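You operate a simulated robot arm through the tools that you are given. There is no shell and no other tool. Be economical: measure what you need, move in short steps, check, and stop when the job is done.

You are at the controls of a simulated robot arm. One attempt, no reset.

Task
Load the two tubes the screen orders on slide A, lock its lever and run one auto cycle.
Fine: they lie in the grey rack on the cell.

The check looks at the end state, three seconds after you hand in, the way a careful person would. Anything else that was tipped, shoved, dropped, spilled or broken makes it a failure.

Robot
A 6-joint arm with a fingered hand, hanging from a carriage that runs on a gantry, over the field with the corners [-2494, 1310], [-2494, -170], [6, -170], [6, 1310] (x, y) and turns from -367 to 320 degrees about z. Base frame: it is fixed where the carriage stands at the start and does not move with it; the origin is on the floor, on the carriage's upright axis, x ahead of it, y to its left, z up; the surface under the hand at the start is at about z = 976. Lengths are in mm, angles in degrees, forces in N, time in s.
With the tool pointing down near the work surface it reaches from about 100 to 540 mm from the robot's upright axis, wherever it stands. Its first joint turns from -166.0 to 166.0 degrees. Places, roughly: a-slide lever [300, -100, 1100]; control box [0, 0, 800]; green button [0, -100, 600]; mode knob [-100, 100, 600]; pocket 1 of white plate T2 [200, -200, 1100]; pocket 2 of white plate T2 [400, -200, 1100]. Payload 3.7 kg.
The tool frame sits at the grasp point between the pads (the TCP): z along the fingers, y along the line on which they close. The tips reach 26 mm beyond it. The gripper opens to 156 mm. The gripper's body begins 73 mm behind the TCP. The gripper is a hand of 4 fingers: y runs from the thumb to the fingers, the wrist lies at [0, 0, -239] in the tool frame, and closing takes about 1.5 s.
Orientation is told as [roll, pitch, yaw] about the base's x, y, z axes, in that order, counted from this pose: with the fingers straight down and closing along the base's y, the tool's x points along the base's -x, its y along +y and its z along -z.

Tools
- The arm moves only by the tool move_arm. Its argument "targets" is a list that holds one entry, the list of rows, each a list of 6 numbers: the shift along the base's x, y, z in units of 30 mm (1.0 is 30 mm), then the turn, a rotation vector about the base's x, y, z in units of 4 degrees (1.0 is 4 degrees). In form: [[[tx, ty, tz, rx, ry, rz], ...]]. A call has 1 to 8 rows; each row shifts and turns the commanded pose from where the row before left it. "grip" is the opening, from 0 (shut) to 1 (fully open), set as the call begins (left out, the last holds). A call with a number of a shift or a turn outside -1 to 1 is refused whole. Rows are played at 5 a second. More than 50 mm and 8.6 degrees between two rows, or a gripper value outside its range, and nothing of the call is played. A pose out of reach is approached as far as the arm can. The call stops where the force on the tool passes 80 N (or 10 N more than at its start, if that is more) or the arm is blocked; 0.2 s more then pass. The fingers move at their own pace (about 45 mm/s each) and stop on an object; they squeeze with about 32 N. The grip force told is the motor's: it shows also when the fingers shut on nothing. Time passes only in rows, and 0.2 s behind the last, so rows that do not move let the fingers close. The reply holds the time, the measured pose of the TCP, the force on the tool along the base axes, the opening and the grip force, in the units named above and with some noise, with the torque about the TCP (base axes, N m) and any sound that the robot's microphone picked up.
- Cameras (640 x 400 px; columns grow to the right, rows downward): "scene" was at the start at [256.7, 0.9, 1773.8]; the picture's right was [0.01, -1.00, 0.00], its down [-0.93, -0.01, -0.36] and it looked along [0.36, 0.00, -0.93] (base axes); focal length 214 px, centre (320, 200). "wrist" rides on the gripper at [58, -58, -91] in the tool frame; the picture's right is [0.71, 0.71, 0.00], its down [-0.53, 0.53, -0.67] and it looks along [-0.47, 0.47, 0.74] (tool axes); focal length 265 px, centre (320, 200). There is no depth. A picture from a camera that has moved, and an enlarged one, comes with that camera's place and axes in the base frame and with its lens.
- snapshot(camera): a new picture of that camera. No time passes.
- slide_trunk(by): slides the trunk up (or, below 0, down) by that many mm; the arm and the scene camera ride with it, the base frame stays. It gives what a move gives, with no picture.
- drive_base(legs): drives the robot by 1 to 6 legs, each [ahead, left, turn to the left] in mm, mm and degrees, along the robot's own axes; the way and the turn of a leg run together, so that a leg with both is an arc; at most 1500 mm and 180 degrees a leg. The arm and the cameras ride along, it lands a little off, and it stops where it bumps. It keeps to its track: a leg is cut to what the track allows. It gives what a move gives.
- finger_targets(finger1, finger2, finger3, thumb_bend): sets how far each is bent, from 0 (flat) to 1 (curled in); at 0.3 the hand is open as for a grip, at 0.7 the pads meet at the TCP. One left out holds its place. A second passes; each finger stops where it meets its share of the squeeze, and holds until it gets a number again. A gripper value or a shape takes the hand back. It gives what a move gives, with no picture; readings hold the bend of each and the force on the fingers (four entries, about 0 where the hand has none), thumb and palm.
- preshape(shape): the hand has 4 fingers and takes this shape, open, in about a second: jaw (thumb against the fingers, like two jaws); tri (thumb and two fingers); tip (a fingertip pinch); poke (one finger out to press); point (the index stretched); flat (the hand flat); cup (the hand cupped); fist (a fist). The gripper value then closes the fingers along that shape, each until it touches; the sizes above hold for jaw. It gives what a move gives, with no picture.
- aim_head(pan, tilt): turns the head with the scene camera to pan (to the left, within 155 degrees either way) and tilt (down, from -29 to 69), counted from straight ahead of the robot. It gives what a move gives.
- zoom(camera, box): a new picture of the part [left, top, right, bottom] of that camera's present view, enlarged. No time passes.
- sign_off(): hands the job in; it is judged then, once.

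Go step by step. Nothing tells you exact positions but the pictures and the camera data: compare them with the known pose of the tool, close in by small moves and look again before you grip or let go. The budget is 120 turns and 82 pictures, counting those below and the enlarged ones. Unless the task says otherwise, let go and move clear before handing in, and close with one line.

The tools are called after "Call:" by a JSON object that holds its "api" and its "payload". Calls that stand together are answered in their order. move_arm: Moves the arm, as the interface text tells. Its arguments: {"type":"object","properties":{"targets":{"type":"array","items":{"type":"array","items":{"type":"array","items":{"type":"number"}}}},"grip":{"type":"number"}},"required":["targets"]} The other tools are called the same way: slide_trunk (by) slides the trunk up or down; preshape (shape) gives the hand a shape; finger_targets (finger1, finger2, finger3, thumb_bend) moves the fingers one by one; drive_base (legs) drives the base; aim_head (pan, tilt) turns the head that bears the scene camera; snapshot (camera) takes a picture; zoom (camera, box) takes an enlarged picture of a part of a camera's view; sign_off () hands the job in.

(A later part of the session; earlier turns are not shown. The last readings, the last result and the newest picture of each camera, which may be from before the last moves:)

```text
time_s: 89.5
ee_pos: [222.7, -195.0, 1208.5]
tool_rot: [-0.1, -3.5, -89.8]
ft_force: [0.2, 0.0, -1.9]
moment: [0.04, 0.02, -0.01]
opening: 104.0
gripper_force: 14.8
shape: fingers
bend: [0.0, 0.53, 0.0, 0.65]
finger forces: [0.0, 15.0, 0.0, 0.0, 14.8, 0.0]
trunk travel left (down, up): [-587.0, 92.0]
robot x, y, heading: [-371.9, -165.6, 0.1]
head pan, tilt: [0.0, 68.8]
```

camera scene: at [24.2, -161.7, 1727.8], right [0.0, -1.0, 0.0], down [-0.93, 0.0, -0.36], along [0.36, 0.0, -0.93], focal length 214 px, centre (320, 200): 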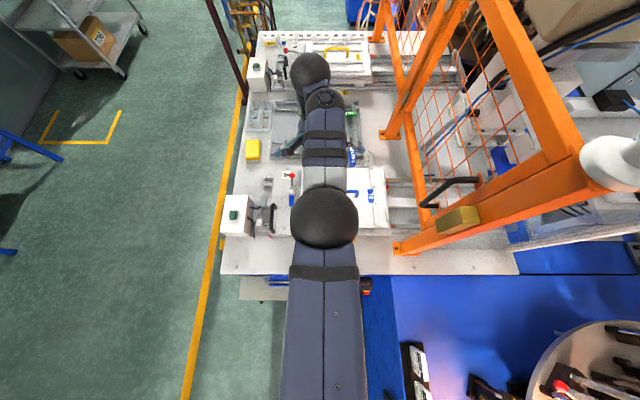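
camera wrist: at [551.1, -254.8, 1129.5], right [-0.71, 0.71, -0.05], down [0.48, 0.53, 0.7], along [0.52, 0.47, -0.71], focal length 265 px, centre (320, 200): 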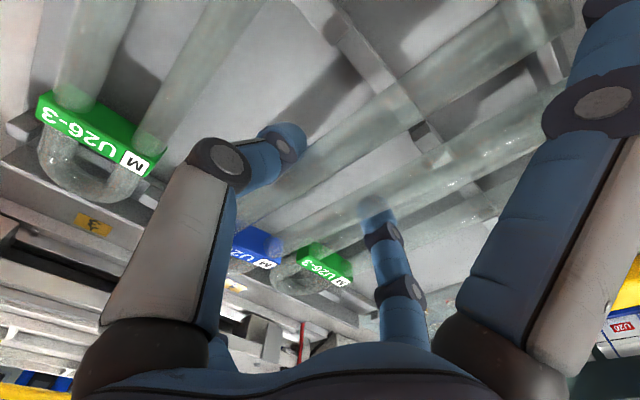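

Call:
{"api": "move_arm", "payload": {"targets": [[[0, -0.33, 0, 0, 0, 0]]]}}

Call:
{"api": "slide_trunk", "payload": {"by": -78}}

Call:
{"api": "zoom", "payload": {"camera": "scene", "box": [290, 130, 400, 190]}}

Call:
{"api": "snapshot", "payload": {"camera": "wrist"}}

```text
time_s: 89.9
ee_pos: [223.0, -206.6, 1207.1]
tool_rot: [-0.1, -3.6, -90.0]
ft_force: [0.3, 0.1, -0.1]
moment: [0.06, 0.0, 0.01]
opening: 104.1
gripper_force: 15.1
shape: fingers
bend: [0.0, 0.53, 0.0, 0.65]
finger forces: [0.1, 15.1, 0.0, 0.1, 14.7, 0.1]
trunk travel left (down, up): [-587.0, 92.0]
robot x, y, heading: [-373.2, -167.3, -0.1]
head pan, tilt: [0.0, 68.8]
```

```text
time_s: 91.0
ee_pos: [222.2, -205.0, 1129.3]
tool_rot: [0.0, -3.5, -89.8]
ft_force: [-0.3, 0.1, -0.7]
moment: [0.07, 0.02, -0.04]
opening: 104.0
gripper_force: 14.8
shape: fingers
bend: [0.0, 0.53, 0.0, 0.65]
finger forces: [0.0, 15.1, 0.0, 0.1, 14.7, 0.0]
trunk travel left (down, up): [-509.0, 170.0]
robot x, y, heading: [-373.9, -168.0, -0.0]
head pan, tilt: [0.0, 68.8]
```

```text
5.82 times, centred on (345, 160) of scene
camera zoom: at [-115.1, -165.8, 1657.8], right [0.0, -1.0, 0.0], down [-0.93, 0.0, -0.36], along [0.36, 0.0, -0.93], focal length 1248 px, centre (174, 433)
```

zoom: 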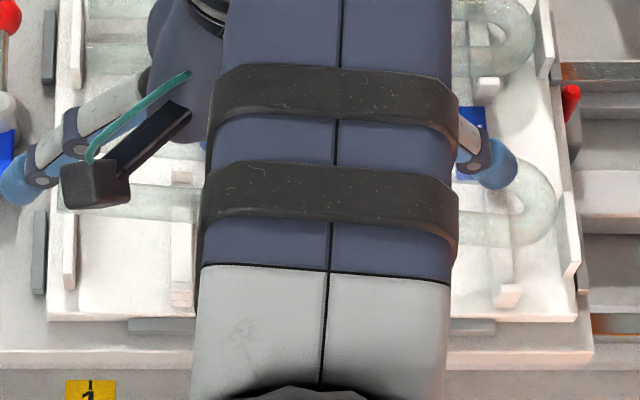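

```text
24 pictures are left
camera wrist: at [164.2, -142.7, 1217.1], right [0.7, 0.71, -0.04], down [0.53, -0.48, 0.7], along [0.47, -0.52, -0.71], focal length 265 px, centre (320, 200)
```

wrist: 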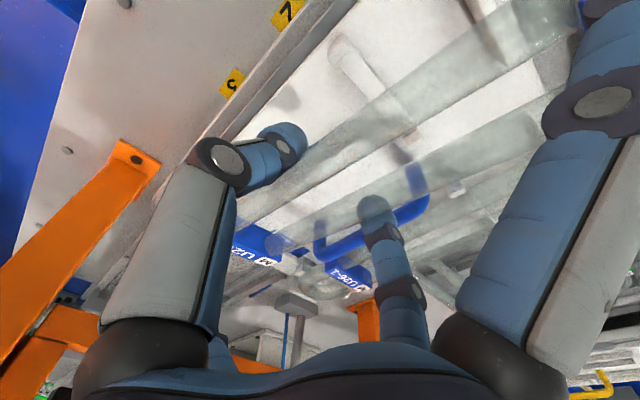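

The tube drooped the same ~9°. I bring the arm to a roomier configuration (trunk up, arm down), then level the tube.

Call:
{"api": "slide_trunk", "payload": {"by": 70}}

Call:
{"api": "move_arm", "payload": {"targets": [[[-0.5, 0, -1, 0, 0, 0], [-0.5, 0, -1, 0, 0, 0]]]}}

Call:
{"api": "move_arm", "payload": {"targets": [[[0, 0, 0, -1, 0, 0], [0, 0, 0, -1, 0, 0], [0, 0, 0, -0.2, 0, 0]]]}}

```text
time_s: 92.1
ee_pos: [223.0, -204.9, 1199.2]
tool_rot: [0.1, -3.6, -89.8]
ft_force: [-0.2, 0.3, -1.1]
moment: [0.0, 0.03, 0.02]
opening: 104.5
gripper_force: 14.9
shape: fingers
bend: [0.0, 0.53, 0.0, 0.65]
finger forces: [0.0, 15.2, 0.1, 0.1, 14.7, 0.1]
trunk travel left (down, up): [-579.0, 100.0]
robot x, y, heading: [-374.8, -169.9, -0.1]
head pan, tilt: [0.0, 68.8]
```

```text
time_s: 92.7
ee_pos: [194.2, -202.5, 1140.9]
tool_rot: [-0.1, -3.5, -89.9]
ft_force: [1.2, 0.5, -0.9]
moment: [0.04, 0.02, -0.03]
opening: 104.1
gripper_force: 15.0
shape: fingers
bend: [0.0, 0.53, 0.0, 0.65]
finger forces: [0.0, 15.2, 0.0, 0.0, 14.7, 0.1]
trunk travel left (down, up): [-579.0, 100.0]
robot x, y, heading: [-375.4, -166.4, 0.2]
head pan, tilt: [0.0, 68.8]
```

```text
time_s: 93.5
ee_pos: [179.5, -197.1, 1142.0]
tool_rot: [-0.1, -12.4, -89.7]
ft_force: [-0.4, 0.4, -0.8]
moment: [0.0, -0.03, 0.0]
opening: 104.1
gripper_force: 14.6
shape: fingers
bend: [0.0, 0.53, 0.0, 0.65]
finger forces: [0.0, 15.0, 0.0, 0.0, 14.5, 0.0]
out of reach, approached as far as the arm can: row 1, 2
trunk travel left (down, up): [-579.0, 100.0]
robot x, y, heading: [-369.1, -172.3, 0.1]
head pan, tilt: [0.0, 68.8]
```

Call:
{"api": "drive_base", "payload": {"legs": [[42, 0, 0]]}}

Call:
{"api": "slide_trunk", "payload": {"by": -34}}

Call:
{"api": "zoom", "payload": {"camera": "scene", "box": [290, 130, 400, 190]}}

Call:
{"api": "zoom", "payload": {"camera": "wrist", "box": [220, 0, 580, 240]}}

```text
time_s: 94.4
ee_pos: [219.0, -199.1, 1141.5]
tool_rot: [-0.1, -12.3, -89.8]
ft_force: [0.2, -0.5, -1.0]
moment: [0.03, 0.0, 0.01]
opening: 103.7
gripper_force: 14.7
shape: fingers
bend: [0.0, 0.53, 0.0, 0.65]
finger forces: [0.0, 15.1, 0.0, 0.0, 14.6, 0.0]
trunk travel left (down, up): [-579.0, 100.0]
robot x, y, heading: [-329.8, -165.2, 0.2]
head pan, tilt: [0.0, 68.8]
```

```text
time_s: 95.2
ee_pos: [220.4, -197.7, 1107.3]
tool_rot: [0.0, -12.4, -89.7]
ft_force: [-0.1, 0.3, -1.0]
moment: [0.05, 0.02, 0.02]
opening: 104.2
gripper_force: 14.9
shape: fingers
bend: [0.0, 0.53, 0.0, 0.65]
finger forces: [0.0, 15.1, 0.0, 0.1, 14.6, 0.1]
trunk travel left (down, up): [-545.0, 134.0]
robot x, y, heading: [-328.0, -165.6, 0.2]
head pan, tilt: [0.0, 68.8]
```

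```text
5.82 times, centred on (345, 160) of scene
camera zoom: at [-73.6, -165.7, 1693.7], right [0.0, -1.0, 0.0], down [-0.93, 0.0, -0.36], along [0.36, 0.0, -0.93], focal length 1248 px, centre (174, 433)
```

zoom: 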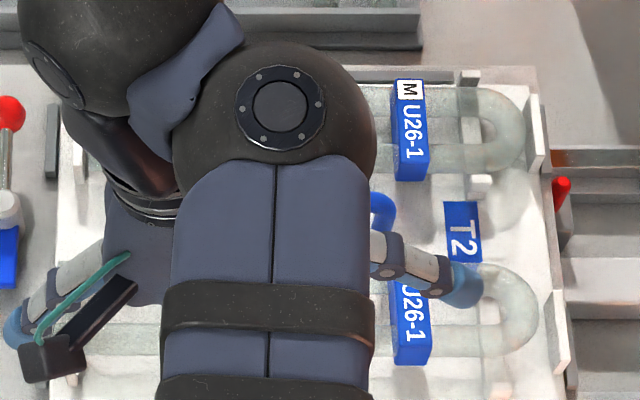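

```text
1.67 times, centred on (400, 120) of wrist
camera zoom: at [161.8, -122.1, 1184.1], right [0.7, 0.69, -0.15], down [0.53, -0.37, 0.76], along [0.47, -0.62, -0.63], focal length 442 px, centre (187, 333)
```

zoom: 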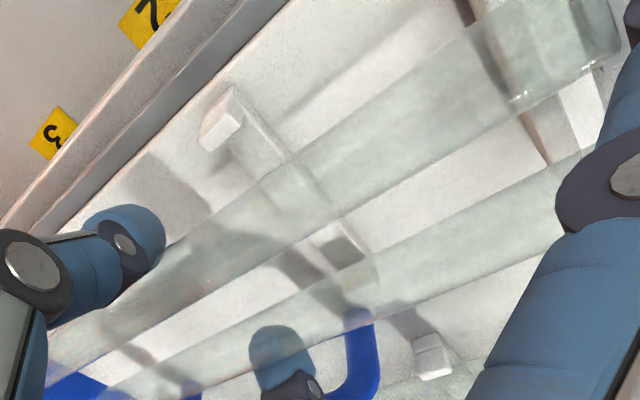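

Tube is level; it needs −11 mm in y and −4 mm in x. Then I lower toward contact (expected near TCP z 1087).

Call:
{"api": "move_arm", "payload": {"targets": [[[-0.13, -0.37, 0, 0, 0, 0], [0, 0, -0.2, 0, 0, 0], [0, 0, -0.2, 0, 0, 0]]]}}

Call:
{"api": "zoom", "payload": {"camera": "wrist", "box": [220, 0, 580, 240]}}

Call:
{"api": "zoom", "payload": {"camera": "scene", "box": [345, 140, 395, 190]}}

```text
time_s: 96.0
ee_pos: [215.3, -207.3, 1096.5]
tool_rot: [-0.1, -12.2, -89.9]
ft_force: [-0.9, -0.3, -0.5]
moment: [0.04, 0.01, 0.0]
opening: 104.1
gripper_force: 15.6
shape: fingers
bend: [0.0, 0.53, 0.0, 0.65]
finger forces: [0.0, 15.1, 0.0, 0.1, 14.6, 0.0]
trunk travel left (down, up): [-545.0, 134.0]
robot x, y, heading: [-329.3, -165.9, 0.0]
head pan, tilt: [0.0, 68.8]
```

```text
1.67 times, centred on (400, 120) of wrist
camera zoom: at [155.8, -132.9, 1172.5], right [0.7, 0.69, -0.15], down [0.53, -0.37, 0.76], along [0.47, -0.62, -0.63], focal length 442 px, centre (187, 333)
```

zoom: 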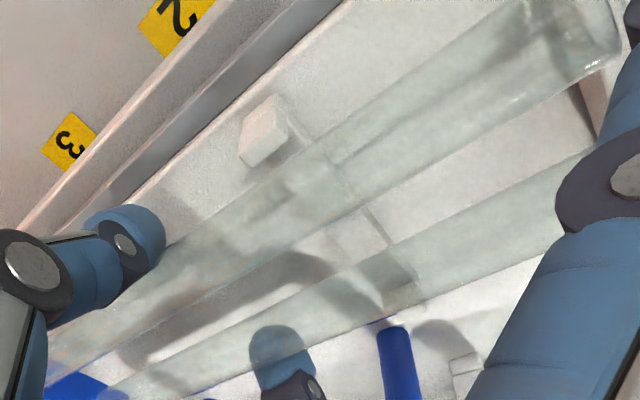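

```text
8.00 times, centred on (370, 165) of scene
camera zoom: at [-73.6, -165.7, 1693.7], right [0.0, -1.0, 0.0], down [-0.93, 0.0, -0.36], along [0.36, 0.0, -0.93], focal length 1716 px, centre (-80, 480)
```

zoom: 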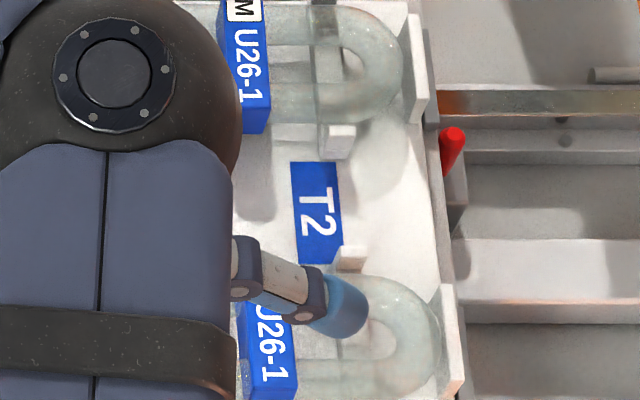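

Well centred (≈8 mm each side in x). I finish lowering with contact watch.

Call:
{"api": "move_arm", "payload": {"targets": [[[0, -0.05, -0.13, 0, 0, 0], [0, 0, -0.13, 0, 0, 0]]]}}

Call:
{"api": "move_arm", "payload": {"targets": [[[0, 0, -0.07, 0, 0, 0]]]}}

```text
time_s: 96.6
ee_pos: [212.2, -207.8, 1094.1]
tool_rot: [-0.1, -12.3, -89.9]
ft_force: [0.9, -0.1, -0.8]
moment: [0.06, 0.0, -0.01]
opening: 103.9
gripper_force: 14.5
shape: fingers
bend: [0.0, 0.53, 0.0, 0.65]
finger forces: [0.0, 14.9, 0.0, 0.0, 14.5, 0.0]
out of reach, approached as far as the arm can: row 1
trunk travel left (down, up): [-545.0, 134.0]
robot x, y, heading: [-330.9, -167.9, 0.3]
head pan, tilt: [0.0, 68.8]
```

```text
time_s: 97.0
ee_pos: [213.0, -207.6, 1093.7]
tool_rot: [-0.1, -12.3, -89.9]
ft_force: [-0.3, 0.7, -0.7]
moment: [0.07, -0.03, 0.01]
opening: 103.9
gripper_force: 14.5
shape: fingers
bend: [0.0, 0.53, 0.0, 0.65]
finger forces: [0.0, 15.0, 0.1, 0.1, 14.5, 0.1]
out of reach, approached as far as the arm can: row 1
trunk travel left (down, up): [-545.0, 134.0]
robot x, y, heading: [-329.8, -165.7, 0.2]
head pan, tilt: [0.0, 68.8]
```

The arm is at its reach edge; I correct x by a base nudge and lower with the trunk in tiny steps.

Call:
{"api": "drive_base", "payload": {"legs": [[4, -1, 0]]}}

Call:
{"api": "slide_trunk", "payload": {"by": -5}}

Call:
{"api": "slide_trunk", "payload": {"by": -2}}

```text
time_s: 97.7
ee_pos: [215.7, -208.2, 1094.7]
tool_rot: [-0.1, -12.3, -89.9]
ft_force: [0.3, 0.7, -1.3]
moment: [0.01, 0.01, -0.02]
opening: 104.1
gripper_force: 15.2
shape: fingers
bend: [0.0, 0.53, 0.0, 0.65]
finger forces: [0.0, 14.9, 0.1, 0.0, 14.6, 0.1]
trunk travel left (down, up): [-545.0, 134.0]
robot x, y, heading: [-327.4, -165.5, 0.1]
head pan, tilt: [0.0, 68.8]
```

```text
time_s: 98.2
ee_pos: [216.4, -207.8, 1086.6]
tool_rot: [-0.1, -12.3, -89.8]
ft_force: [0.5, 1.1, -0.7]
moment: [0.06, 0.02, -0.01]
opening: 104.3
gripper_force: 14.4
shape: fingers
bend: [0.0, 0.53, 0.0, 0.65]
finger forces: [0.4, 15.0, 0.1, 0.0, 14.6, 0.0]
trunk travel left (down, up): [-540.0, 139.0]
robot x, y, heading: [-322.1, -166.2, 0.1]
head pan, tilt: [0.0, 68.8]
```

```text
time_s: 98.7
ee_pos: [217.3, -207.5, 1086.5]
tool_rot: [-0.1, -12.3, -89.7]
ft_force: [-0.1, -0.1, -1.0]
moment: [0.17, 0.03, 0.01]
opening: 104.7
gripper_force: 14.8
shape: fingers
bend: [0.0, 0.53, 0.0, 0.65]
finger forces: [1.1, 14.9, 0.0, 0.0, 14.6, 0.1]
trunk travel left (down, up): [-538.0, 141.0]
robot x, y, heading: [-326.1, -165.7, 0.4]
head pan, tilt: [0.0, 68.8]
```

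Finger 1 touches something lightly (1 N). I lift 3 mm, bend it to 0.06 as before, and come down again.

Call:
{"api": "slide_trunk", "payload": {"by": 4}}

Call:
{"api": "finger_targets", "payload": {"finger1": 0.07}}

Call:
{"api": "slide_trunk", "payload": {"by": -4}}

Call:
{"api": "zoom", "payload": {"camera": "wrist", "box": [220, 0, 640, 240]}}

```text
time_s: 99.3
ee_pos: [216.7, -207.3, 1089.9]
tool_rot: [-0.1, -12.3, -89.8]
ft_force: [-0.6, 0.9, 0.7]
moment: [0.0, 0.05, -0.02]
opening: 104.5
gripper_force: 14.7
shape: fingers
bend: [0.0, 0.53, 0.0, 0.65]
finger forces: [0.0, 14.9, 0.1, 0.0, 14.7, 0.1]
trunk travel left (down, up): [-542.0, 137.0]
robot x, y, heading: [-328.6, -166.6, 0.1]
head pan, tilt: [0.0, 68.8]
```

```text
time_s: 100.3
ee_pos: [216.5, -206.8, 1089.9]
tool_rot: [-0.1, -12.3, -89.8]
ft_force: [0.3, 1.5, -1.4]
moment: [0.09, 0.04, 0.02]
opening: 103.3
gripper_force: 15.0
shape: fingers
bend: [0.04, 0.53, 0.0, 0.65]
finger forces: [0.8, 15.1, 0.0, 0.1, 14.6, 0.1]
trunk travel left (down, up): [-542.0, 137.0]
robot x, y, heading: [-326.0, -171.3, 0.2]
head pan, tilt: [0.0, 68.8]
```

```text
time_s: 100.8
ee_pos: [217.1, -208.1, 1086.7]
tool_rot: [0.0, -12.3, -89.8]
ft_force: [0.1, 1.7, 1.0]
moment: [0.27, 0.0, 0.05]
opening: 103.3
gripper_force: 15.7
shape: fingers
bend: [0.03, 0.53, 0.0, 0.65]
finger forces: [2.3, 14.9, 0.0, 0.0, 14.6, 0.1]
trunk travel left (down, up): [-538.0, 141.0]
robot x, y, heading: [-328.6, -167.8, -0.1]
head pan, tilt: [0.0, 68.8]
```

```text
1.52 times, centred on (430, 120) of wrist
camera zoom: at [158.5, -132.5, 1162.9], right [0.7, 0.69, -0.15], down [0.53, -0.37, 0.76], along [0.47, -0.62, -0.63], focal length 404 px, centre (152, 322)
```

zoom: 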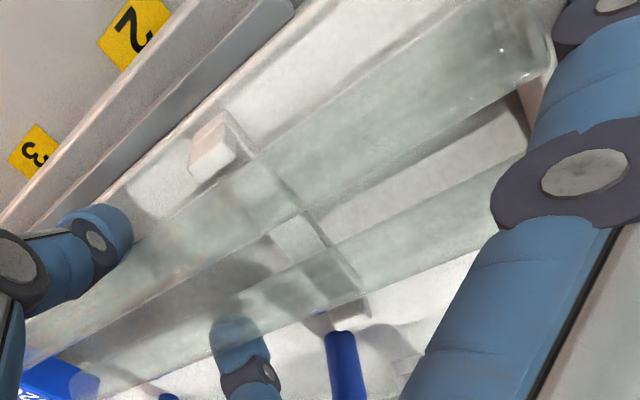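

Finger 1 rests lightly on the leg end or post; benign. I flatten it again and lower the last millimetres.

Call:
{"api": "finger_targets", "payload": {"finger1": 0.0}}

Call:
{"api": "slide_trunk", "payload": {"by": -2}}

Call:
{"api": "slide_trunk", "payload": {"by": -2}}

```text
time_s: 101.8
ee_pos: [217.4, -208.1, 1086.3]
tool_rot: [-0.1, -12.3, -89.8]
ft_force: [0.4, 0.4, 0.2]
moment: [0.18, 0.02, -0.01]
opening: 105.0
gripper_force: 14.7
shape: fingers
bend: [0.0, 0.53, 0.0, 0.65]
finger forces: [1.1, 15.0, 0.0, 0.1, 14.5, 0.0]
trunk travel left (down, up): [-538.0, 141.0]
robot x, y, heading: [-325.4, -165.0, 0.3]
head pan, tilt: [0.0, 68.8]
```

```text
time_s: 102.3
ee_pos: [218.0, -207.8, 1084.8]
tool_rot: [-0.1, -12.4, -89.8]
ft_force: [-1.6, 1.8, 6.9]
moment: [0.18, -0.19, 0.04]
opening: 104.9
gripper_force: 17.3
shape: fingers
bend: [0.0, 0.53, 0.0, 0.65]
finger forces: [1.3, 17.5, 0.1, 0.1, 15.1, 0.0]
trunk travel left (down, up): [-536.0, 143.0]
robot x, y, heading: [-323.2, -166.9, -0.1]
head pan, tilt: [0.0, 68.8]
```

```text
time_s: 102.8
ee_pos: [218.4, -207.5, 1083.4]
tool_rot: [0.1, -12.3, -89.9]
ft_force: [-4.5, 2.2, 22.1]
moment: [0.13, -0.79, 0.22]
opening: 104.9
gripper_force: 27.1
shape: fingers
bend: [0.0, 0.53, 0.0, 0.65]
finger forces: [0.8, 36.0, 0.0, 0.0, 17.5, 0.0]
trunk travel left (down, up): [-534.0, 145.0]
robot x, y, heading: [-329.1, -167.8, -0.1]
head pan, tilt: [0.0, 68.8]
```

Seated with 22 N; I back off 1.5 mm and release: thumb wide (free side), finger 2 modestly.

Call:
{"api": "slide_trunk", "payload": {"by": 2}}

Call:
{"api": "finger_targets", "payload": {"thumb_bend": 0.54, "finger2": 0.49}}

Call:
{"api": "zoom", "payload": {"camera": "wrist", "box": [150, 0, 570, 260]}}

```text
time_s: 103.4
ee_pos: [216.9, -208.3, 1085.1]
tool_rot: [0.1, -12.3, -89.9]
ft_force: [1.0, 2.0, 12.7]
moment: [0.07, -0.59, 0.11]
opening: 105.0
gripper_force: 20.9
shape: fingers
bend: [0.0, 0.52, 0.0, 0.65]
finger forces: [0.7, 27.0, 0.0, 0.1, 14.5, 0.1]
trunk travel left (down, up): [-536.0, 143.0]
robot x, y, heading: [-328.4, -165.5, 0.1]
head pan, tilt: [0.0, 68.8]
```

```text
time_s: 104.4
ee_pos: [216.8, -208.8, 1084.3]
tool_rot: [-0.1, -12.3, -89.9]
ft_force: [0.3, 0.4, 6.7]
moment: [0.07, -0.27, 0.0]
opening: 109.8
gripper_force: 3.9
shape: fingers
bend: [0.0, 0.5, 0.0, 0.54]
finger forces: [0.7, 7.4, 0.0, 0.1, 0.0, 0.1]
trunk travel left (down, up): [-536.0, 143.0]
robot x, y, heading: [-327.5, -167.5, 0.2]
head pan, tilt: [0.0, 68.8]
```

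```text
1.52 times, centred on (360, 130) of wrist
camera zoom: at [158.6, -132.7, 1160.7], right [0.7, 0.69, -0.15], down [0.53, -0.37, 0.76], along [0.47, -0.62, -0.63], focal length 404 px, centre (259, 307)
```

zoom: 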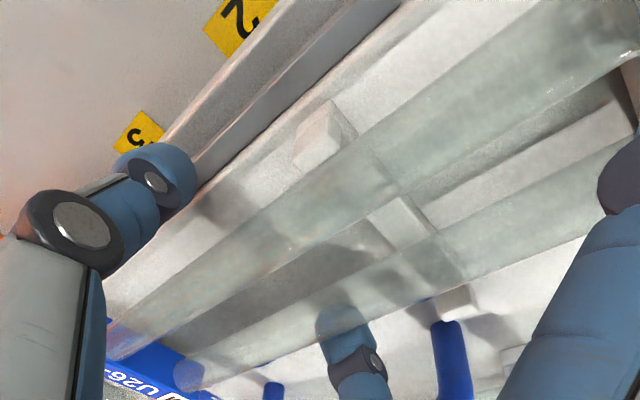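

Call:
{"api": "slide_trunk", "payload": {"by": 3}}

Call:
{"api": "finger_targets", "payload": {"finger2": 0.45}}

Call:
{"api": "zoom", "payload": {"camera": "wrist", "box": [150, 0, 570, 260]}}

```text
time_s: 104.9
ee_pos: [216.3, -208.3, 1086.5]
tool_rot: [-0.2, -12.3, -89.8]
ft_force: [0.0, 0.6, 0.5]
moment: [0.02, 0.03, -0.02]
opening: 109.5
gripper_force: 0.4
shape: fingers
bend: [0.0, 0.49, 0.0, 0.54]
finger forces: [0.2, 0.0, 0.0, 0.0, 0.0, 0.1]
trunk travel left (down, up): [-539.0, 140.0]
robot x, y, heading: [-326.0, -167.8, 0.4]
head pan, tilt: [0.0, 68.8]
```

```text
time_s: 105.9
ee_pos: [217.2, -207.5, 1087.5]
tool_rot: [-0.1, -12.3, -89.8]
ft_force: [0.5, -1.3, 0.2]
moment: [-0.04, -0.02, -0.01]
opening: 109.8
gripper_force: 0.1
shape: fingers
bend: [0.0, 0.45, 0.0, 0.54]
finger forces: [0.1, 0.1, 0.0, 0.0, 0.0, 0.0]
trunk travel left (down, up): [-539.0, 140.0]
robot x, y, heading: [-331.2, -165.8, 0.0]
head pan, tilt: [0.0, 68.8]
```

```text
1.52 times, centred on (360, 130) of wrist
camera zoom: at [158.4, -132.8, 1163.7], right [0.7, 0.69, -0.15], down [0.53, -0.37, 0.76], along [0.47, -0.62, -0.63], focal length 404 px, centre (259, 307)
```

zoom: 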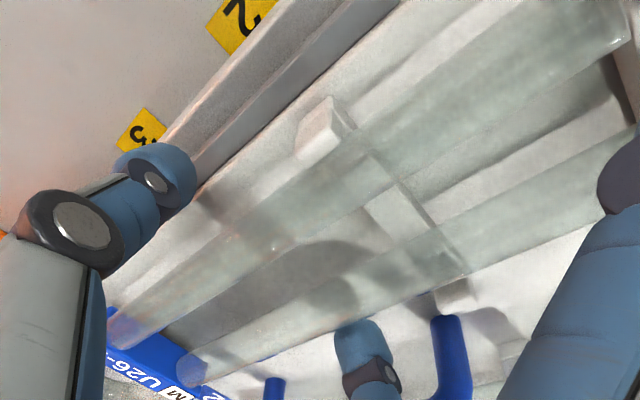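

Released and free. I rise, then back the robot a little to inspect slide A and the lever.

Call:
{"api": "slide_trunk", "payload": {"by": 135}}

Call:
{"api": "drive_base", "payload": {"legs": [[-330, 0, 0]]}}

Call:
{"api": "aim_head", "payload": {"pan": 0, "tilt": 50}}

Call:
{"api": "snapshot", "payload": {"camera": "scene"}}

```text
time_s: 107.5
ee_pos: [216.8, -208.1, 1223.1]
tool_rot: [-0.1, -12.3, -89.8]
ft_force: [0.1, 0.3, 0.1]
moment: [-0.03, 0.03, 0.02]
opening: 109.5
gripper_force: 0.0
shape: fingers
bend: [0.0, 0.45, 0.0, 0.54]
finger forces: [0.0, 0.0, 0.1, 0.0, 0.0, 0.0]
trunk travel left (down, up): [-674.0, 5.0]
robot x, y, heading: [-326.5, -166.6, -0.0]
head pan, tilt: [0.0, 68.8]
```

```text
time_s: 109.7
ee_pos: [-114.0, -207.4, 1222.9]
tool_rot: [-0.1, -12.3, -89.8]
ft_force: [-0.1, 0.7, 0.1]
moment: [-0.01, -0.01, 0.02]
opening: 109.7
gripper_force: 0.0
shape: fingers
bend: [0.0, 0.45, 0.0, 0.54]
finger forces: [0.1, 0.0, 0.0, 0.1, 0.1, 0.0]
trunk travel left (down, up): [-674.0, 5.0]
robot x, y, heading: [-657.8, -168.2, -0.0]
head pan, tilt: [0.0, 68.8]
```

```text
time_s: 110.5
ee_pos: [-113.9, -206.9, 1221.9]
tool_rot: [-0.1, -12.3, -89.7]
ft_force: [-0.4, -0.3, -0.3]
moment: [0.01, 0.02, 0.01]
opening: 109.4
gripper_force: 0.0
shape: fingers
bend: [0.0, 0.45, 0.0, 0.54]
finger forces: [0.1, 0.0, 0.1, 0.1, 0.0, 0.0]
trunk travel left (down, up): [-674.0, 5.0]
robot x, y, heading: [-653.4, -166.3, 0.3]
head pan, tilt: [0.0, 50.0]
```

```text
16 pictures are left
camera scene: at [-378.7, -165.4, 1844.7], right [0.0, -1.0, 0.0], down [-0.77, 0.0, -0.64], along [0.64, 0.0, -0.77], focal length 214 px, centre (320, 200)
```

scene: 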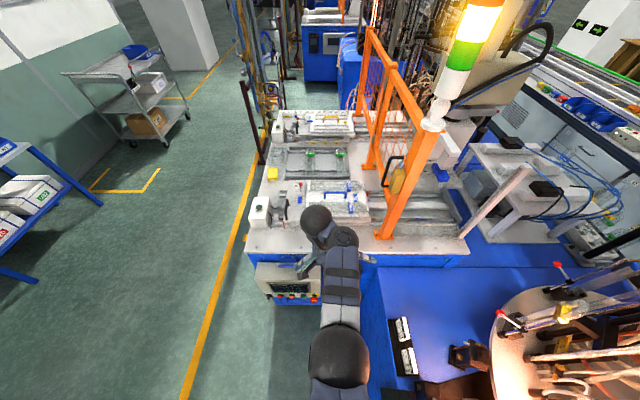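

Call:
{"api": "zoom", "payload": {"camera": "scene", "box": [270, 172, 380, 232]}}

```text
5.82 times, centred on (325, 202) of scene
camera zoom: at [-378.7, -165.4, 1844.7], right [0.0, -1.0, 0.0], down [-0.77, 0.0, -0.64], along [0.64, 0.0, -0.77], focal length 1248 px, centre (291, 188)
```

zoom: 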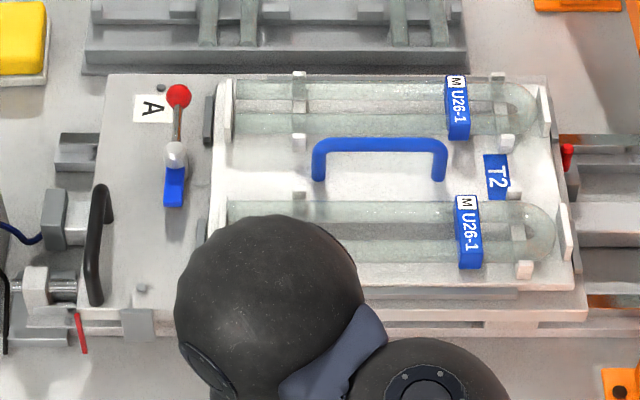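

Both tubes lie correctly in slide A's pockets. Next the lever: ball at ≈(365, −67, 1080), pivot ≈(307, −70); it must swing 90° so the ball points to +y. I re-level the hand and turn it to yaw 0.

Call:
{"api": "move_arm", "payload": {"targets": [[[0, 0, 0, 1, 0, 0], [0, 0, 0, 1, 0, 0], [0, 0, 0, 1, 0, 0], [0, 0, 0, 0, 0, 1], [0, 0, 0, 0, 0, 1], [0, 0, 0, 0, 0, 1], [0, 0, 0, 0, 0, 1], [0, 0, 0, 0, 0, 1]]]}}

Call:
{"api": "move_arm", "payload": {"targets": [[[0, 0, 0, 0, 0, 1], [0, 0, 0, 0, 0, 1], [0, 0, 0, 0, 0, 1], [0, 0, 0, 0, 0, 1], [0, 0, 0, 0, 0, 1], [0, 0, 0, 0, 0, 1], [0, 0, 0, 0, 0, 1], [0, 0, 0, 0, 0, 1]]]}}

Call:
{"api": "move_arm", "payload": {"targets": [[[0, 0, 0, 0, 0, 1], [0, 0, 0, 0, 0, 1], [0, 0, 0, 0, 0, 1], [0, 0, 0, 0, 0, 1], [0, 0, 0, 0, 0, 1], [0, 0, 0, 0, 0, 1], [0, 0, 0, 0, 0, 1], [0, 0, 0, 0, 0, 1]]]}}

Call:
{"api": "finger_targets", "payload": {"finger1": 0.0, "finger2": 0.6, "finger3": 0.0, "thumb_bend": 0.6}}

Call:
{"api": "drive_base", "payload": {"legs": [[480, 100, 0]]}}

```text
time_s: 112.3
ee_pos: [-113.6, -206.8, 1222.6]
tool_rot: [0.0, -0.3, -69.7]
ft_force: [-1.0, -0.2, -1.0]
moment: [0.0, 0.01, 0.0]
opening: 109.7
gripper_force: 0.1
shape: fingers
bend: [0.0, 0.45, 0.0, 0.54]
finger forces: [0.1, 0.1, 0.0, 0.0, 0.0, 0.0]
trunk travel left (down, up): [-674.0, 5.0]
robot x, y, heading: [-656.0, -169.2, 0.3]
head pan, tilt: [0.0, 50.0]
```

```text
time_s: 114.1
ee_pos: [-112.8, -206.5, 1221.8]
tool_rot: [0.0, -0.3, -37.7]
ft_force: [-0.5, -0.5, -0.1]
moment: [0.0, -0.02, 0.0]
opening: 109.7
gripper_force: 0.2
shape: fingers
bend: [0.0, 0.45, 0.0, 0.54]
finger forces: [0.1, 0.0, 0.0, 0.0, 0.0, 0.1]
trunk travel left (down, up): [-674.0, 5.0]
robot x, y, heading: [-656.5, -165.0, 0.1]
head pan, tilt: [0.0, 50.0]
```

```text
time_s: 115.9
ee_pos: [-114.2, -206.6, 1223.3]
tool_rot: [0.0, -0.3, -5.6]
ft_force: [-1.0, -0.3, 0.5]
moment: [0.01, 0.03, 0.02]
opening: 109.8
gripper_force: 0.1
shape: fingers
bend: [0.0, 0.45, 0.0, 0.54]
finger forces: [0.1, 0.1, 0.1, 0.0, 0.0, 0.0]
trunk travel left (down, up): [-674.0, 5.0]
robot x, y, heading: [-652.9, -165.2, 0.2]
head pan, tilt: [0.0, 50.0]
```

```text
time_s: 116.9
ee_pos: [-113.7, -207.5, 1223.0]
tool_rot: [0.0, -0.2, -5.8]
ft_force: [0.4, 0.8, -0.6]
moment: [-0.01, -0.01, -0.02]
opening: 106.1
gripper_force: 0.0
shape: fingers
bend: [0.0, 0.6, 0.0, 0.6]
finger forces: [0.0, 0.0, 0.0, 0.0, 0.0, 0.1]
trunk travel left (down, up): [-674.0, 5.0]
robot x, y, heading: [-657.6, -164.8, 0.2]
head pan, tilt: [0.0, 50.0]
```

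```text
time_s: 119.8
ee_pos: [367.1, -98.1, 1221.7]
tool_rot: [0.0, -0.3, -5.3]
ft_force: [-0.3, 0.4, -0.4]
moment: [-0.02, 0.0, 0.0]
opening: 106.1
gripper_force: 0.1
shape: fingers
bend: [0.0, 0.6, 0.0, 0.6]
finger forces: [0.0, 0.0, 0.1, 0.0, 0.0, 0.0]
trunk travel left (down, up): [-674.0, 5.0]
robot x, y, heading: [-176.3, -63.6, 0.8]
head pan, tilt: [0.0, 50.0]
```

Call:
{"api": "move_arm", "payload": {"targets": [[[-0.05, 1, 0, 0, 0, 1], [0, 0, -0.5, 0, 0, 0.4]]]}}

Call:
{"api": "slide_trunk", "payload": {"by": -80}}

Call:
{"api": "snapshot", "payload": {"camera": "wrist"}}

```text
time_s: 120.4
ee_pos: [366.8, -68.5, 1206.4]
tool_rot: [0.0, -0.3, 0.3]
ft_force: [-0.7, -0.4, 0.0]
moment: [0.0, 0.0, 0.01]
opening: 106.1
gripper_force: 0.1
shape: fingers
bend: [0.0, 0.6, 0.0, 0.6]
finger forces: [0.0, 0.1, 0.0, 0.0, 0.0, 0.1]
trunk travel left (down, up): [-674.0, 5.0]
robot x, y, heading: [-177.4, -61.7, 0.7]
head pan, tilt: [0.0, 50.0]
```

```text
time_s: 121.6
ee_pos: [366.6, -68.8, 1127.7]
tool_rot: [0.0, -0.3, 0.3]
ft_force: [-0.3, -0.5, 1.0]
moment: [0.04, 0.01, -0.02]
opening: 106.2
gripper_force: 0.2
shape: fingers
bend: [0.0, 0.6, 0.0, 0.6]
finger forces: [0.0, 0.1, 0.0, 0.0, 0.1, 0.1]
trunk travel left (down, up): [-594.0, 85.0]
robot x, y, heading: [-174.0, -62.8, 0.8]
head pan, tilt: [0.0, 50.0]
```

```text
14 pictures are left
camera wrist: at [308.5, -128.0, 1217.4], right [-0.71, 0.7, 0.0], down [0.52, 0.53, 0.67], along [0.47, 0.47, -0.74], focal length 265 px, centre (320, 200)
```

wrist: 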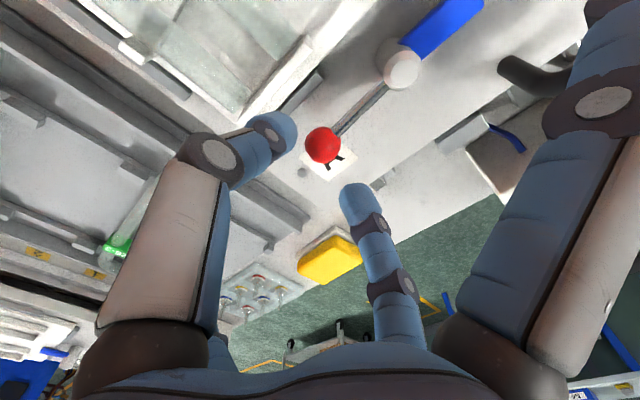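

The ball is right between the fingertips (ball ≈(364, −70), pivot ≈(307, −71)). I lower onto it and pinch.

Call:
{"api": "move_arm", "payload": {"targets": [[[-0.08, -0.05, 0, 0, 0, 0]]]}}

Call:
{"api": "slide_trunk", "payload": {"by": -37}}

Call:
{"api": "finger_targets", "payload": {"finger2": 0.75, "thumb_bend": 0.75}}

Call:
{"api": "zoom", "payload": {"camera": "wrist", "box": [180, 0, 540, 240]}}

```text
time_s: 122.0
ee_pos: [363.5, -71.3, 1127.4]
tool_rot: [0.0, -0.3, 0.3]
ft_force: [0.7, 0.1, 0.1]
moment: [0.03, 0.01, -0.04]
opening: 106.3
gripper_force: 0.0
shape: fingers
bend: [0.0, 0.6, 0.0, 0.6]
finger forces: [0.0, 0.1, 0.0, 0.0, 0.0, 0.0]
trunk travel left (down, up): [-594.0, 85.0]
robot x, y, heading: [-180.4, -62.7, 0.8]
head pan, tilt: [0.0, 50.0]
```

```text
time_s: 122.8
ee_pos: [364.0, -70.4, 1089.1]
tool_rot: [0.0, -0.3, 0.3]
ft_force: [-0.1, 1.0, -1.1]
moment: [0.03, -0.01, 0.0]
opening: 106.0
gripper_force: 0.2
shape: fingers
bend: [0.0, 0.6, 0.0, 0.6]
finger forces: [0.0, 0.1, 0.1, 0.0, 0.6, 0.1]
trunk travel left (down, up): [-557.0, 122.0]
robot x, y, heading: [-175.9, -63.0, 0.5]
head pan, tilt: [0.0, 50.0]
```

```text
time_s: 123.8
ee_pos: [364.8, -71.4, 1088.6]
tool_rot: [0.0, -0.2, 0.3]
ft_force: [-0.1, -0.3, -7.3]
moment: [-0.04, -0.02, 0.01]
opening: 102.8
gripper_force: 9.7
shape: fingers
bend: [0.0, 0.64, 0.0, 0.68]
finger forces: [0.0, 9.1, 0.0, 0.0, 9.6, 0.1]
trunk travel left (down, up): [-557.0, 122.0]
robot x, y, heading: [-176.2, -67.0, 0.9]
head pan, tilt: [0.0, 50.0]
```

```text
1.67 times, centred on (360, 120) of wrist
camera zoom: at [305.7, -129.4, 1179.9], right [-0.71, 0.7, 0.0], down [0.52, 0.53, 0.67], along [0.47, 0.47, -0.74], focal length 442 px, centre (253, 333)
```

zoom: 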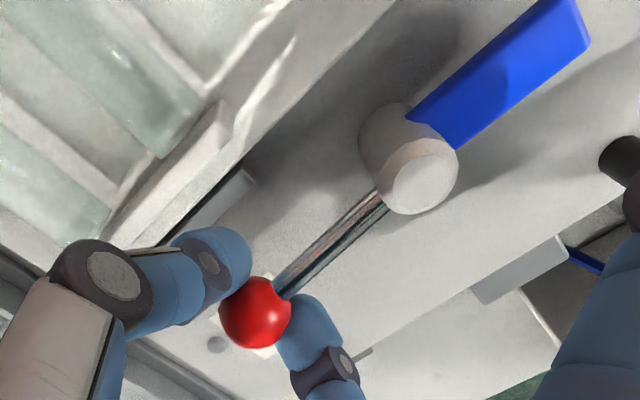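

Pinched. Before the arc I need more inward room for the arm, so I open, raise the trunk by 85 and come down with the arm instead.

Call:
{"api": "finger_targets", "payload": {"finger2": 0.59, "thumb_bend": 0.59}}

Call:
{"api": "slide_trunk", "payload": {"by": 85}}

Call:
{"api": "move_arm", "payload": {"targets": [[[0, 0.03, -0.9, 0, 0, 0], [0, 0, -0.9, 0, 0, 0], [0, 0, -0.9, 0, 0, 0]]]}}

```text
time_s: 124.8
ee_pos: [365.8, -70.8, 1089.8]
tool_rot: [0.1, -0.3, 0.2]
ft_force: [0.4, 2.4, 1.4]
moment: [0.01, 0.03, 0.03]
opening: 105.8
gripper_force: 1.0
shape: fingers
bend: [0.0, 0.59, 0.0, 0.6]
finger forces: [0.0, 0.1, 0.1, 0.0, 2.6, 0.0]
trunk travel left (down, up): [-557.0, 122.0]
robot x, y, heading: [-176.6, -62.5, 0.6]
head pan, tilt: [0.0, 50.0]
```

```text
time_s: 126.0
ee_pos: [365.5, -70.6, 1174.9]
tool_rot: [0.0, -0.4, 0.3]
ft_force: [0.3, -0.1, 0.4]
moment: [0.0, -0.04, 0.0]
opening: 106.8
gripper_force: 0.1
shape: fingers
bend: [0.0, 0.59, 0.0, 0.59]
finger forces: [0.1, 0.1, 0.0, 0.1, 0.1, 0.1]
trunk travel left (down, up): [-642.0, 37.0]
robot x, y, heading: [-178.7, -60.6, 0.8]
head pan, tilt: [0.0, 50.0]
```

```text
time_s: 126.8
ee_pos: [363.1, -68.8, 1093.7]
tool_rot: [0.0, -0.5, 0.3]
ft_force: [-0.6, -0.8, -0.4]
moment: [0.09, 0.06, 0.03]
opening: 106.7
gripper_force: 0.0
shape: fingers
bend: [0.0, 0.59, 0.0, 0.59]
finger forces: [0.1, 0.0, 0.1, 0.0, 0.1, 0.0]
trunk travel left (down, up): [-642.0, 37.0]
robot x, y, heading: [-173.6, -64.6, 0.7]
head pan, tilt: [0.0, 50.0]
```

Call:
{"api": "finger_targets", "payload": {"finger2": 0.75, "thumb_bend": 0.75}}

Call:
{"api": "move_arm", "payload": {"targets": [[[-0.0041, 0.1254, 0, 0, 0, 0.9375], [-0.0123, 0.1248, 0, 0, 0, 0.9375], [-0.0204, 0.1237, 0, 0, 0, 0.9375], [-0.0285, 0.1222, 0, 0, 0, 0.9375], [-0.0364, 0.12, 0, 0, 0, 0.9375], [-0.0442, 0.1174, 0, 0, 0, 0.9375], [-0.0518, 0.1142, 0, 0, 0, 0.9375], [-0.0591, 0.1106, 0, 0, 0, 0.9375]]]}}

Call:
{"api": "snapshot", "payload": {"camera": "wrist"}}

```text
time_s: 127.8
ee_pos: [362.5, -69.2, 1093.3]
tool_rot: [0.1, -0.3, 0.3]
ft_force: [1.6, 0.3, -4.5]
moment: [0.03, -0.02, 0.0]
opening: 103.1
gripper_force: 9.2
shape: fingers
bend: [0.0, 0.64, 0.0, 0.68]
finger forces: [0.1, 9.2, 0.0, 0.0, 9.5, 0.1]
trunk travel left (down, up): [-642.0, 37.0]
robot x, y, heading: [-174.1, -59.7, 0.8]
head pan, tilt: [0.0, 50.0]
```

```text
time_s: 129.6
ee_pos: [356.6, -40.7, 1094.4]
tool_rot: [0.0, -0.4, 30.3]
ft_force: [1.3, 0.1, -4.4]
moment: [0.02, 0.0, 0.01]
opening: 103.4
gripper_force: 9.1
shape: fingers
bend: [0.0, 0.64, 0.0, 0.68]
finger forces: [0.0, 8.8, 0.1, 0.0, 9.2, 0.0]
trunk travel left (down, up): [-642.0, 37.0]
robot x, y, heading: [-174.5, -63.4, 0.6]
head pan, tilt: [0.0, 50.0]
```

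```text
12 pictures are left
camera wrist: at [334.8, -121.9, 1184.7], right [-0.97, 0.25, 0.0], down [0.18, 0.72, 0.67], along [0.17, 0.65, -0.74], focal length 265 px, centre (320, 200)
```

wrist: 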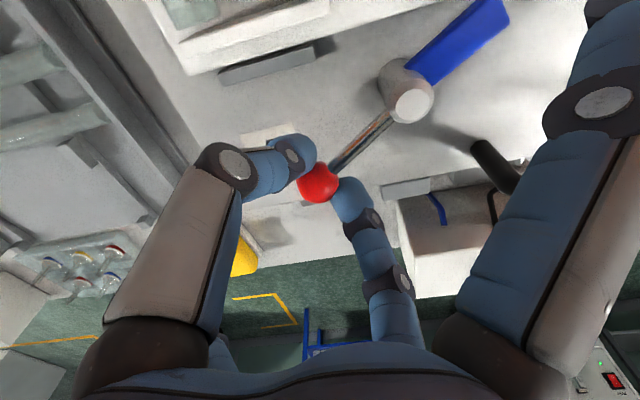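

The lever follows nicely at 30°. I continue the arc.

Call:
{"api": "move_arm", "payload": {"targets": [[[-0.0662, 0.1065, 0, 0, 0, 0.9375], [-0.0731, 0.1019, 0, 0, 0, 0.9375], [-0.0796, 0.097, 0, 0, 0, 0.9375], [-0.0857, 0.0915, 0, 0, 0, 0.9375], [-0.0915, 0.0857, 0, 0, 0, 0.9375], [-0.097, 0.0796, 0, 0, 0, 0.9375], [-0.1019, 0.0731, 0, 0, 0, 0.9375], [-0.1065, 0.0662, 0, 0, 0, 0.9375]]]}}

Call:
{"api": "move_arm", "payload": {"targets": [[[-0.1106, 0.0591, 0, 0, 0, 0.9375], [-0.1142, 0.0518, 0, 0, 0, 0.9375], [-0.1174, 0.0442, 0, 0, 0, 0.9375], [-0.12, 0.0364, 0, 0, 0, 0.9375], [-0.1222, 0.0285, 0, 0, 0, 0.9375], [-0.1237, 0.0204, 0, 0, 0, 0.9375], [-0.1248, 0.0123, 0, 0, 0, 0.9375], [-0.1254, 0.0041, 0, 0, 0, 0.9375]]]}}

Call:
{"api": "snapshot", "payload": {"camera": "wrist"}}

```text
time_s: 131.4
ee_pos: [335.2, -19.5, 1093.9]
tool_rot: [0.0, -0.2, 60.4]
ft_force: [-0.4, -2.8, -2.5]
moment: [-0.08, 0.0, -0.02]
opening: 103.0
gripper_force: 10.4
shape: fingers
bend: [0.0, 0.64, 0.0, 0.68]
finger forces: [0.1, 9.4, 0.0, 0.0, 10.2, 0.1]
trunk travel left (down, up): [-642.0, 37.0]
robot x, y, heading: [-175.9, -61.7, 0.7]
head pan, tilt: [0.0, 50.0]
```

```text
time_s: 133.2
ee_pos: [309.4, -11.3, 1093.7]
tool_rot: [-0.3, -0.2, 90.3]
ft_force: [8.2, -1.7, -4.9]
moment: [-0.06, -0.25, -0.02]
opening: 103.5
gripper_force: 10.6
shape: fingers
bend: [0.0, 0.65, 0.0, 0.67]
finger forces: [0.1, 5.9, 0.0, 0.0, 15.0, 0.0]
trunk travel left (down, up): [-642.0, 37.0]
robot x, y, heading: [-176.1, -61.4, 0.7]
head pan, tilt: [0.0, 50.0]
```

```text
11 pictures are left
camera wrist: at [366.8, -71.0, 1185.3], right [-0.7, -0.71, -0.01], down [-0.53, 0.52, 0.67], along [-0.47, 0.47, -0.74], focal length 265 px, centre (320, 200)
```

wrist: 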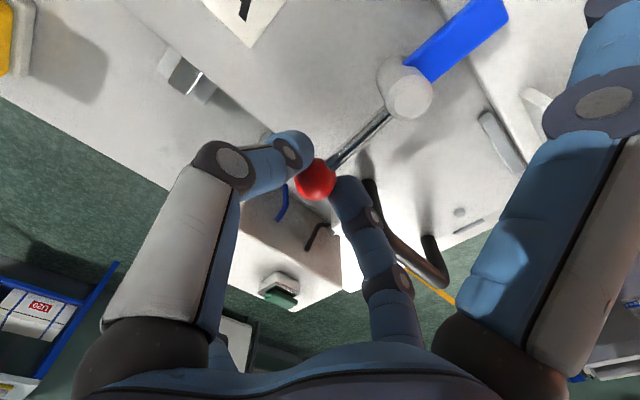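

The lever meets a stop near 90° (8 N). I press slightly further to be sure it is fully home.

Call:
{"api": "move_arm", "payload": {"targets": [[[-0.12, 0, 0, 0, 0, 0], [0, 0, 0, 0, 0, 0]]]}}

```text
time_s: 133.8
ee_pos: [307.3, -12.1, 1095.1]
tool_rot: [-0.2, -0.2, 90.4]
ft_force: [13.0, -3.8, -1.9]
moment: [-0.06, -0.33, -0.08]
opening: 103.9
gripper_force: 11.5
shape: fingers
bend: [0.0, 0.66, 0.0, 0.67]
finger forces: [0.0, 5.0, 0.0, 0.1, 17.8, 0.0]
trunk travel left (down, up): [-642.0, 37.0]
robot x, y, heading: [-177.3, -63.8, 0.6]
head pan, tilt: [0.0, 50.0]
```

Call:
{"api": "finger_targets", "payload": {"finger2": 0.58, "thumb_bend": 0.58}}

Call:
{"api": "slide_trunk", "payload": {"by": 37}}

Call:
{"api": "move_arm", "payload": {"targets": [[[0.5, 0, 1, 0, 0, 0], [0.5, 0, 1, 0, 0, 0], [0.5, 0, 1, 0, 0, 0]]]}}

Call:
{"api": "drive_base", "payload": {"legs": [[-600, 0, 0]]}}

Call:
{"api": "zoom", "payload": {"camera": "scene", "box": [270, 150, 390, 220]}}

```text
time_s: 134.8
ee_pos: [305.8, -11.1, 1093.0]
tool_rot: [-0.1, -0.3, 90.4]
ft_force: [4.0, -0.2, 2.7]
moment: [-0.01, 0.02, 0.02]
opening: 107.6
gripper_force: 2.5
shape: fingers
bend: [0.0, 0.61, 0.0, 0.57]
finger forces: [0.0, 5.2, 0.0, 0.0, 0.0, 0.0]
trunk travel left (down, up): [-642.0, 37.0]
robot x, y, heading: [-178.1, -63.2, 0.7]
head pan, tilt: [0.0, 50.0]
```

```text
time_s: 135.6
ee_pos: [302.9, -12.0, 1130.1]
tool_rot: [0.0, -0.3, 90.4]
ft_force: [0.2, -0.1, 0.8]
moment: [0.05, -0.01, -0.02]
opening: 107.6
gripper_force: 0.1
shape: fingers
bend: [0.0, 0.57, 0.0, 0.57]
finger forces: [0.0, 0.0, 0.0, 0.0, 0.0, 0.1]
trunk travel left (down, up): [-679.0, 0.0]
robot x, y, heading: [-174.4, -61.9, 0.5]
head pan, tilt: [0.0, 50.0]
```

```text
time_s: 136.4
ee_pos: [348.9, -9.9, 1221.2]
tool_rot: [0.0, -0.3, 90.3]
ft_force: [-1.0, 0.7, 0.3]
moment: [-0.04, -0.02, 0.03]
opening: 107.9
gripper_force: 0.1
shape: fingers
bend: [0.0, 0.57, 0.0, 0.57]
finger forces: [0.1, 0.1, 0.0, 0.0, 0.0, 0.1]
trunk travel left (down, up): [-679.0, 0.0]
robot x, y, heading: [-174.5, -65.5, 1.0]
head pan, tilt: [0.0, 50.0]
```

```text
time_s: 139.8
ee_pos: [-252.5, -18.0, 1221.6]
tool_rot: [-0.1, -0.4, 90.3]
ft_force: [0.2, -0.4, -0.4]
moment: [0.0, 0.03, 0.0]
opening: 107.7
gripper_force: 0.2
shape: fingers
bend: [0.0, 0.57, 0.0, 0.57]
finger forces: [0.0, 0.1, 0.1, 0.0, 0.0, 0.0]
trunk travel left (down, up): [-679.0, 0.0]
robot x, y, heading: [-782.0, -69.2, 0.5]
head pan, tilt: [0.0, 50.0]
```

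```text
5.33 times, centred on (330, 185) of scene
camera zoom: at [-500.7, -66.2, 1849.7], right [0.01, -1.0, 0.0], down [-0.77, -0.01, -0.64], along [0.64, 0.01, -0.77], focal length 1144 px, centre (267, 280)
```

zoom: 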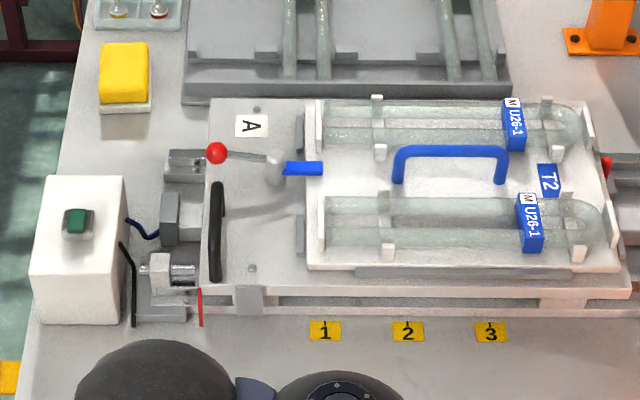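

Lever A is locked, just like B's. Now the control panel: I back off, lower the trunk and look at the knob and buttons.

Call:
{"api": "drive_base", "payload": {"legs": [[-200, 70, 0]]}}

Call:
{"api": "slide_trunk", "payload": {"by": -450}}

Call:
{"api": "aim_head", "payload": {"pan": 0, "tilt": 42}}

Call:
{"api": "snapshot", "payload": {"camera": "scene"}}

```text
time_s: 141.5
ee_pos: [-451.6, 46.9, 1221.9]
tool_rot: [0.0, -0.3, 90.2]
ft_force: [-1.3, 0.0, -0.1]
moment: [-0.01, 0.01, -0.04]
opening: 107.8
gripper_force: 0.1
shape: fingers
bend: [0.0, 0.57, 0.0, 0.57]
finger forces: [0.0, 0.0, 0.1, 0.1, 0.1, 0.0]
trunk travel left (down, up): [-679.0, 0.0]
robot x, y, heading: [-976.8, -4.1, 0.7]
head pan, tilt: [0.0, 50.0]
```

```text
refused: -450 is not a number from -400 to 400
```

```text
time_s: 142.2
ee_pos: [-453.8, 48.2, 1222.3]
tool_rot: [-0.1, -0.4, 90.3]
ft_force: [-0.2, -0.3, 0.2]
moment: [-0.03, 0.03, -0.05]
opening: 107.9
gripper_force: 0.1
shape: fingers
bend: [0.0, 0.57, 0.0, 0.57]
finger forces: [0.1, 0.0, 0.0, 0.0, 0.0, 0.0]
trunk travel left (down, up): [-679.0, 0.0]
robot x, y, heading: [-983.0, -6.2, 0.5]
head pan, tilt: [0.0, 42.0]
```

```text
9 pictures are left
camera scene: at [-694.0, 0.0, 1860.9], right [0.01, -1.0, 0.0], down [-0.67, -0.01, -0.74], along [0.74, 0.01, -0.67], focal length 214 px, centre (320, 200)
```

scene: 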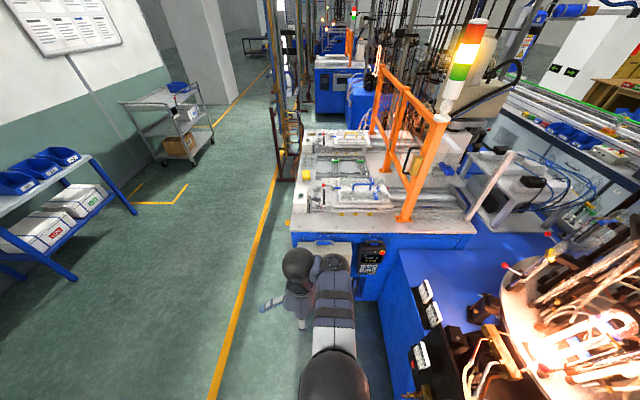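

Call:
{"api": "slide_trunk", "payload": {"by": -400}}

Call:
{"api": "zoom", "payload": {"camera": "scene", "box": [270, 175, 370, 255]}}

```text
time_s: 146.0
ee_pos: [-452.8, 47.2, 821.3]
tool_rot: [0.0, -0.4, 90.3]
ft_force: [0.2, -0.1, 0.6]
moment: [0.01, 0.0, 0.01]
opening: 107.6
gripper_force: 0.0
shape: fingers
bend: [0.0, 0.57, 0.0, 0.57]
finger forces: [0.0, 0.0, 0.0, 0.1, 0.1, 0.0]
trunk travel left (down, up): [-279.0, 400.0]
robot x, y, heading: [-975.6, -3.8, 0.9]
head pan, tilt: [0.0, 42.0]
```

```text
5.00 times, centred on (320, 215) of scene
camera zoom: at [-694.0, 0.1, 1461.0], right [0.01, -1.0, 0.0], down [-0.67, -0.01, -0.74], along [0.74, 0.01, -0.67], focal length 1072 px, centre (320, 125)
```

zoom: 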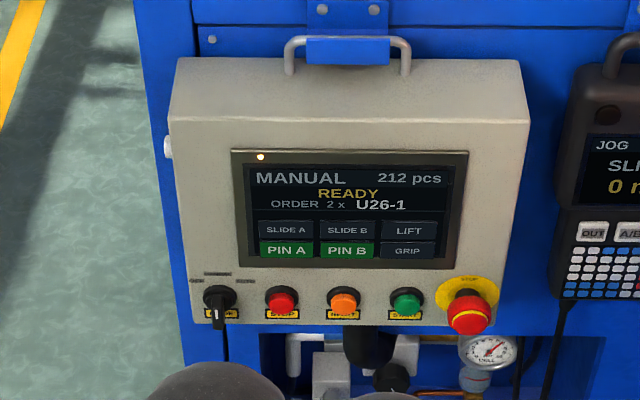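

Call:
{"api": "zoom", "payload": {"camera": "scene", "box": [290, 222, 340, 246]}}

```text
12.80 times, centred on (315, 234) of scene
camera zoom: at [-694.0, 0.1, 1461.0], right [0.01, -1.0, 0.0], down [-0.67, -0.01, -0.74], along [0.74, 0.01, -0.67], focal length 2745 px, centre (384, -235)
```

zoom: 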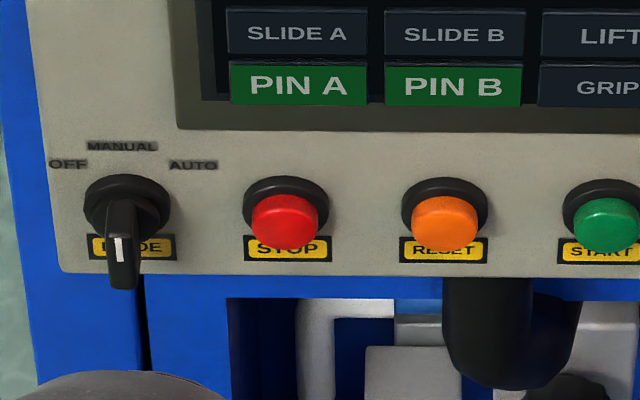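

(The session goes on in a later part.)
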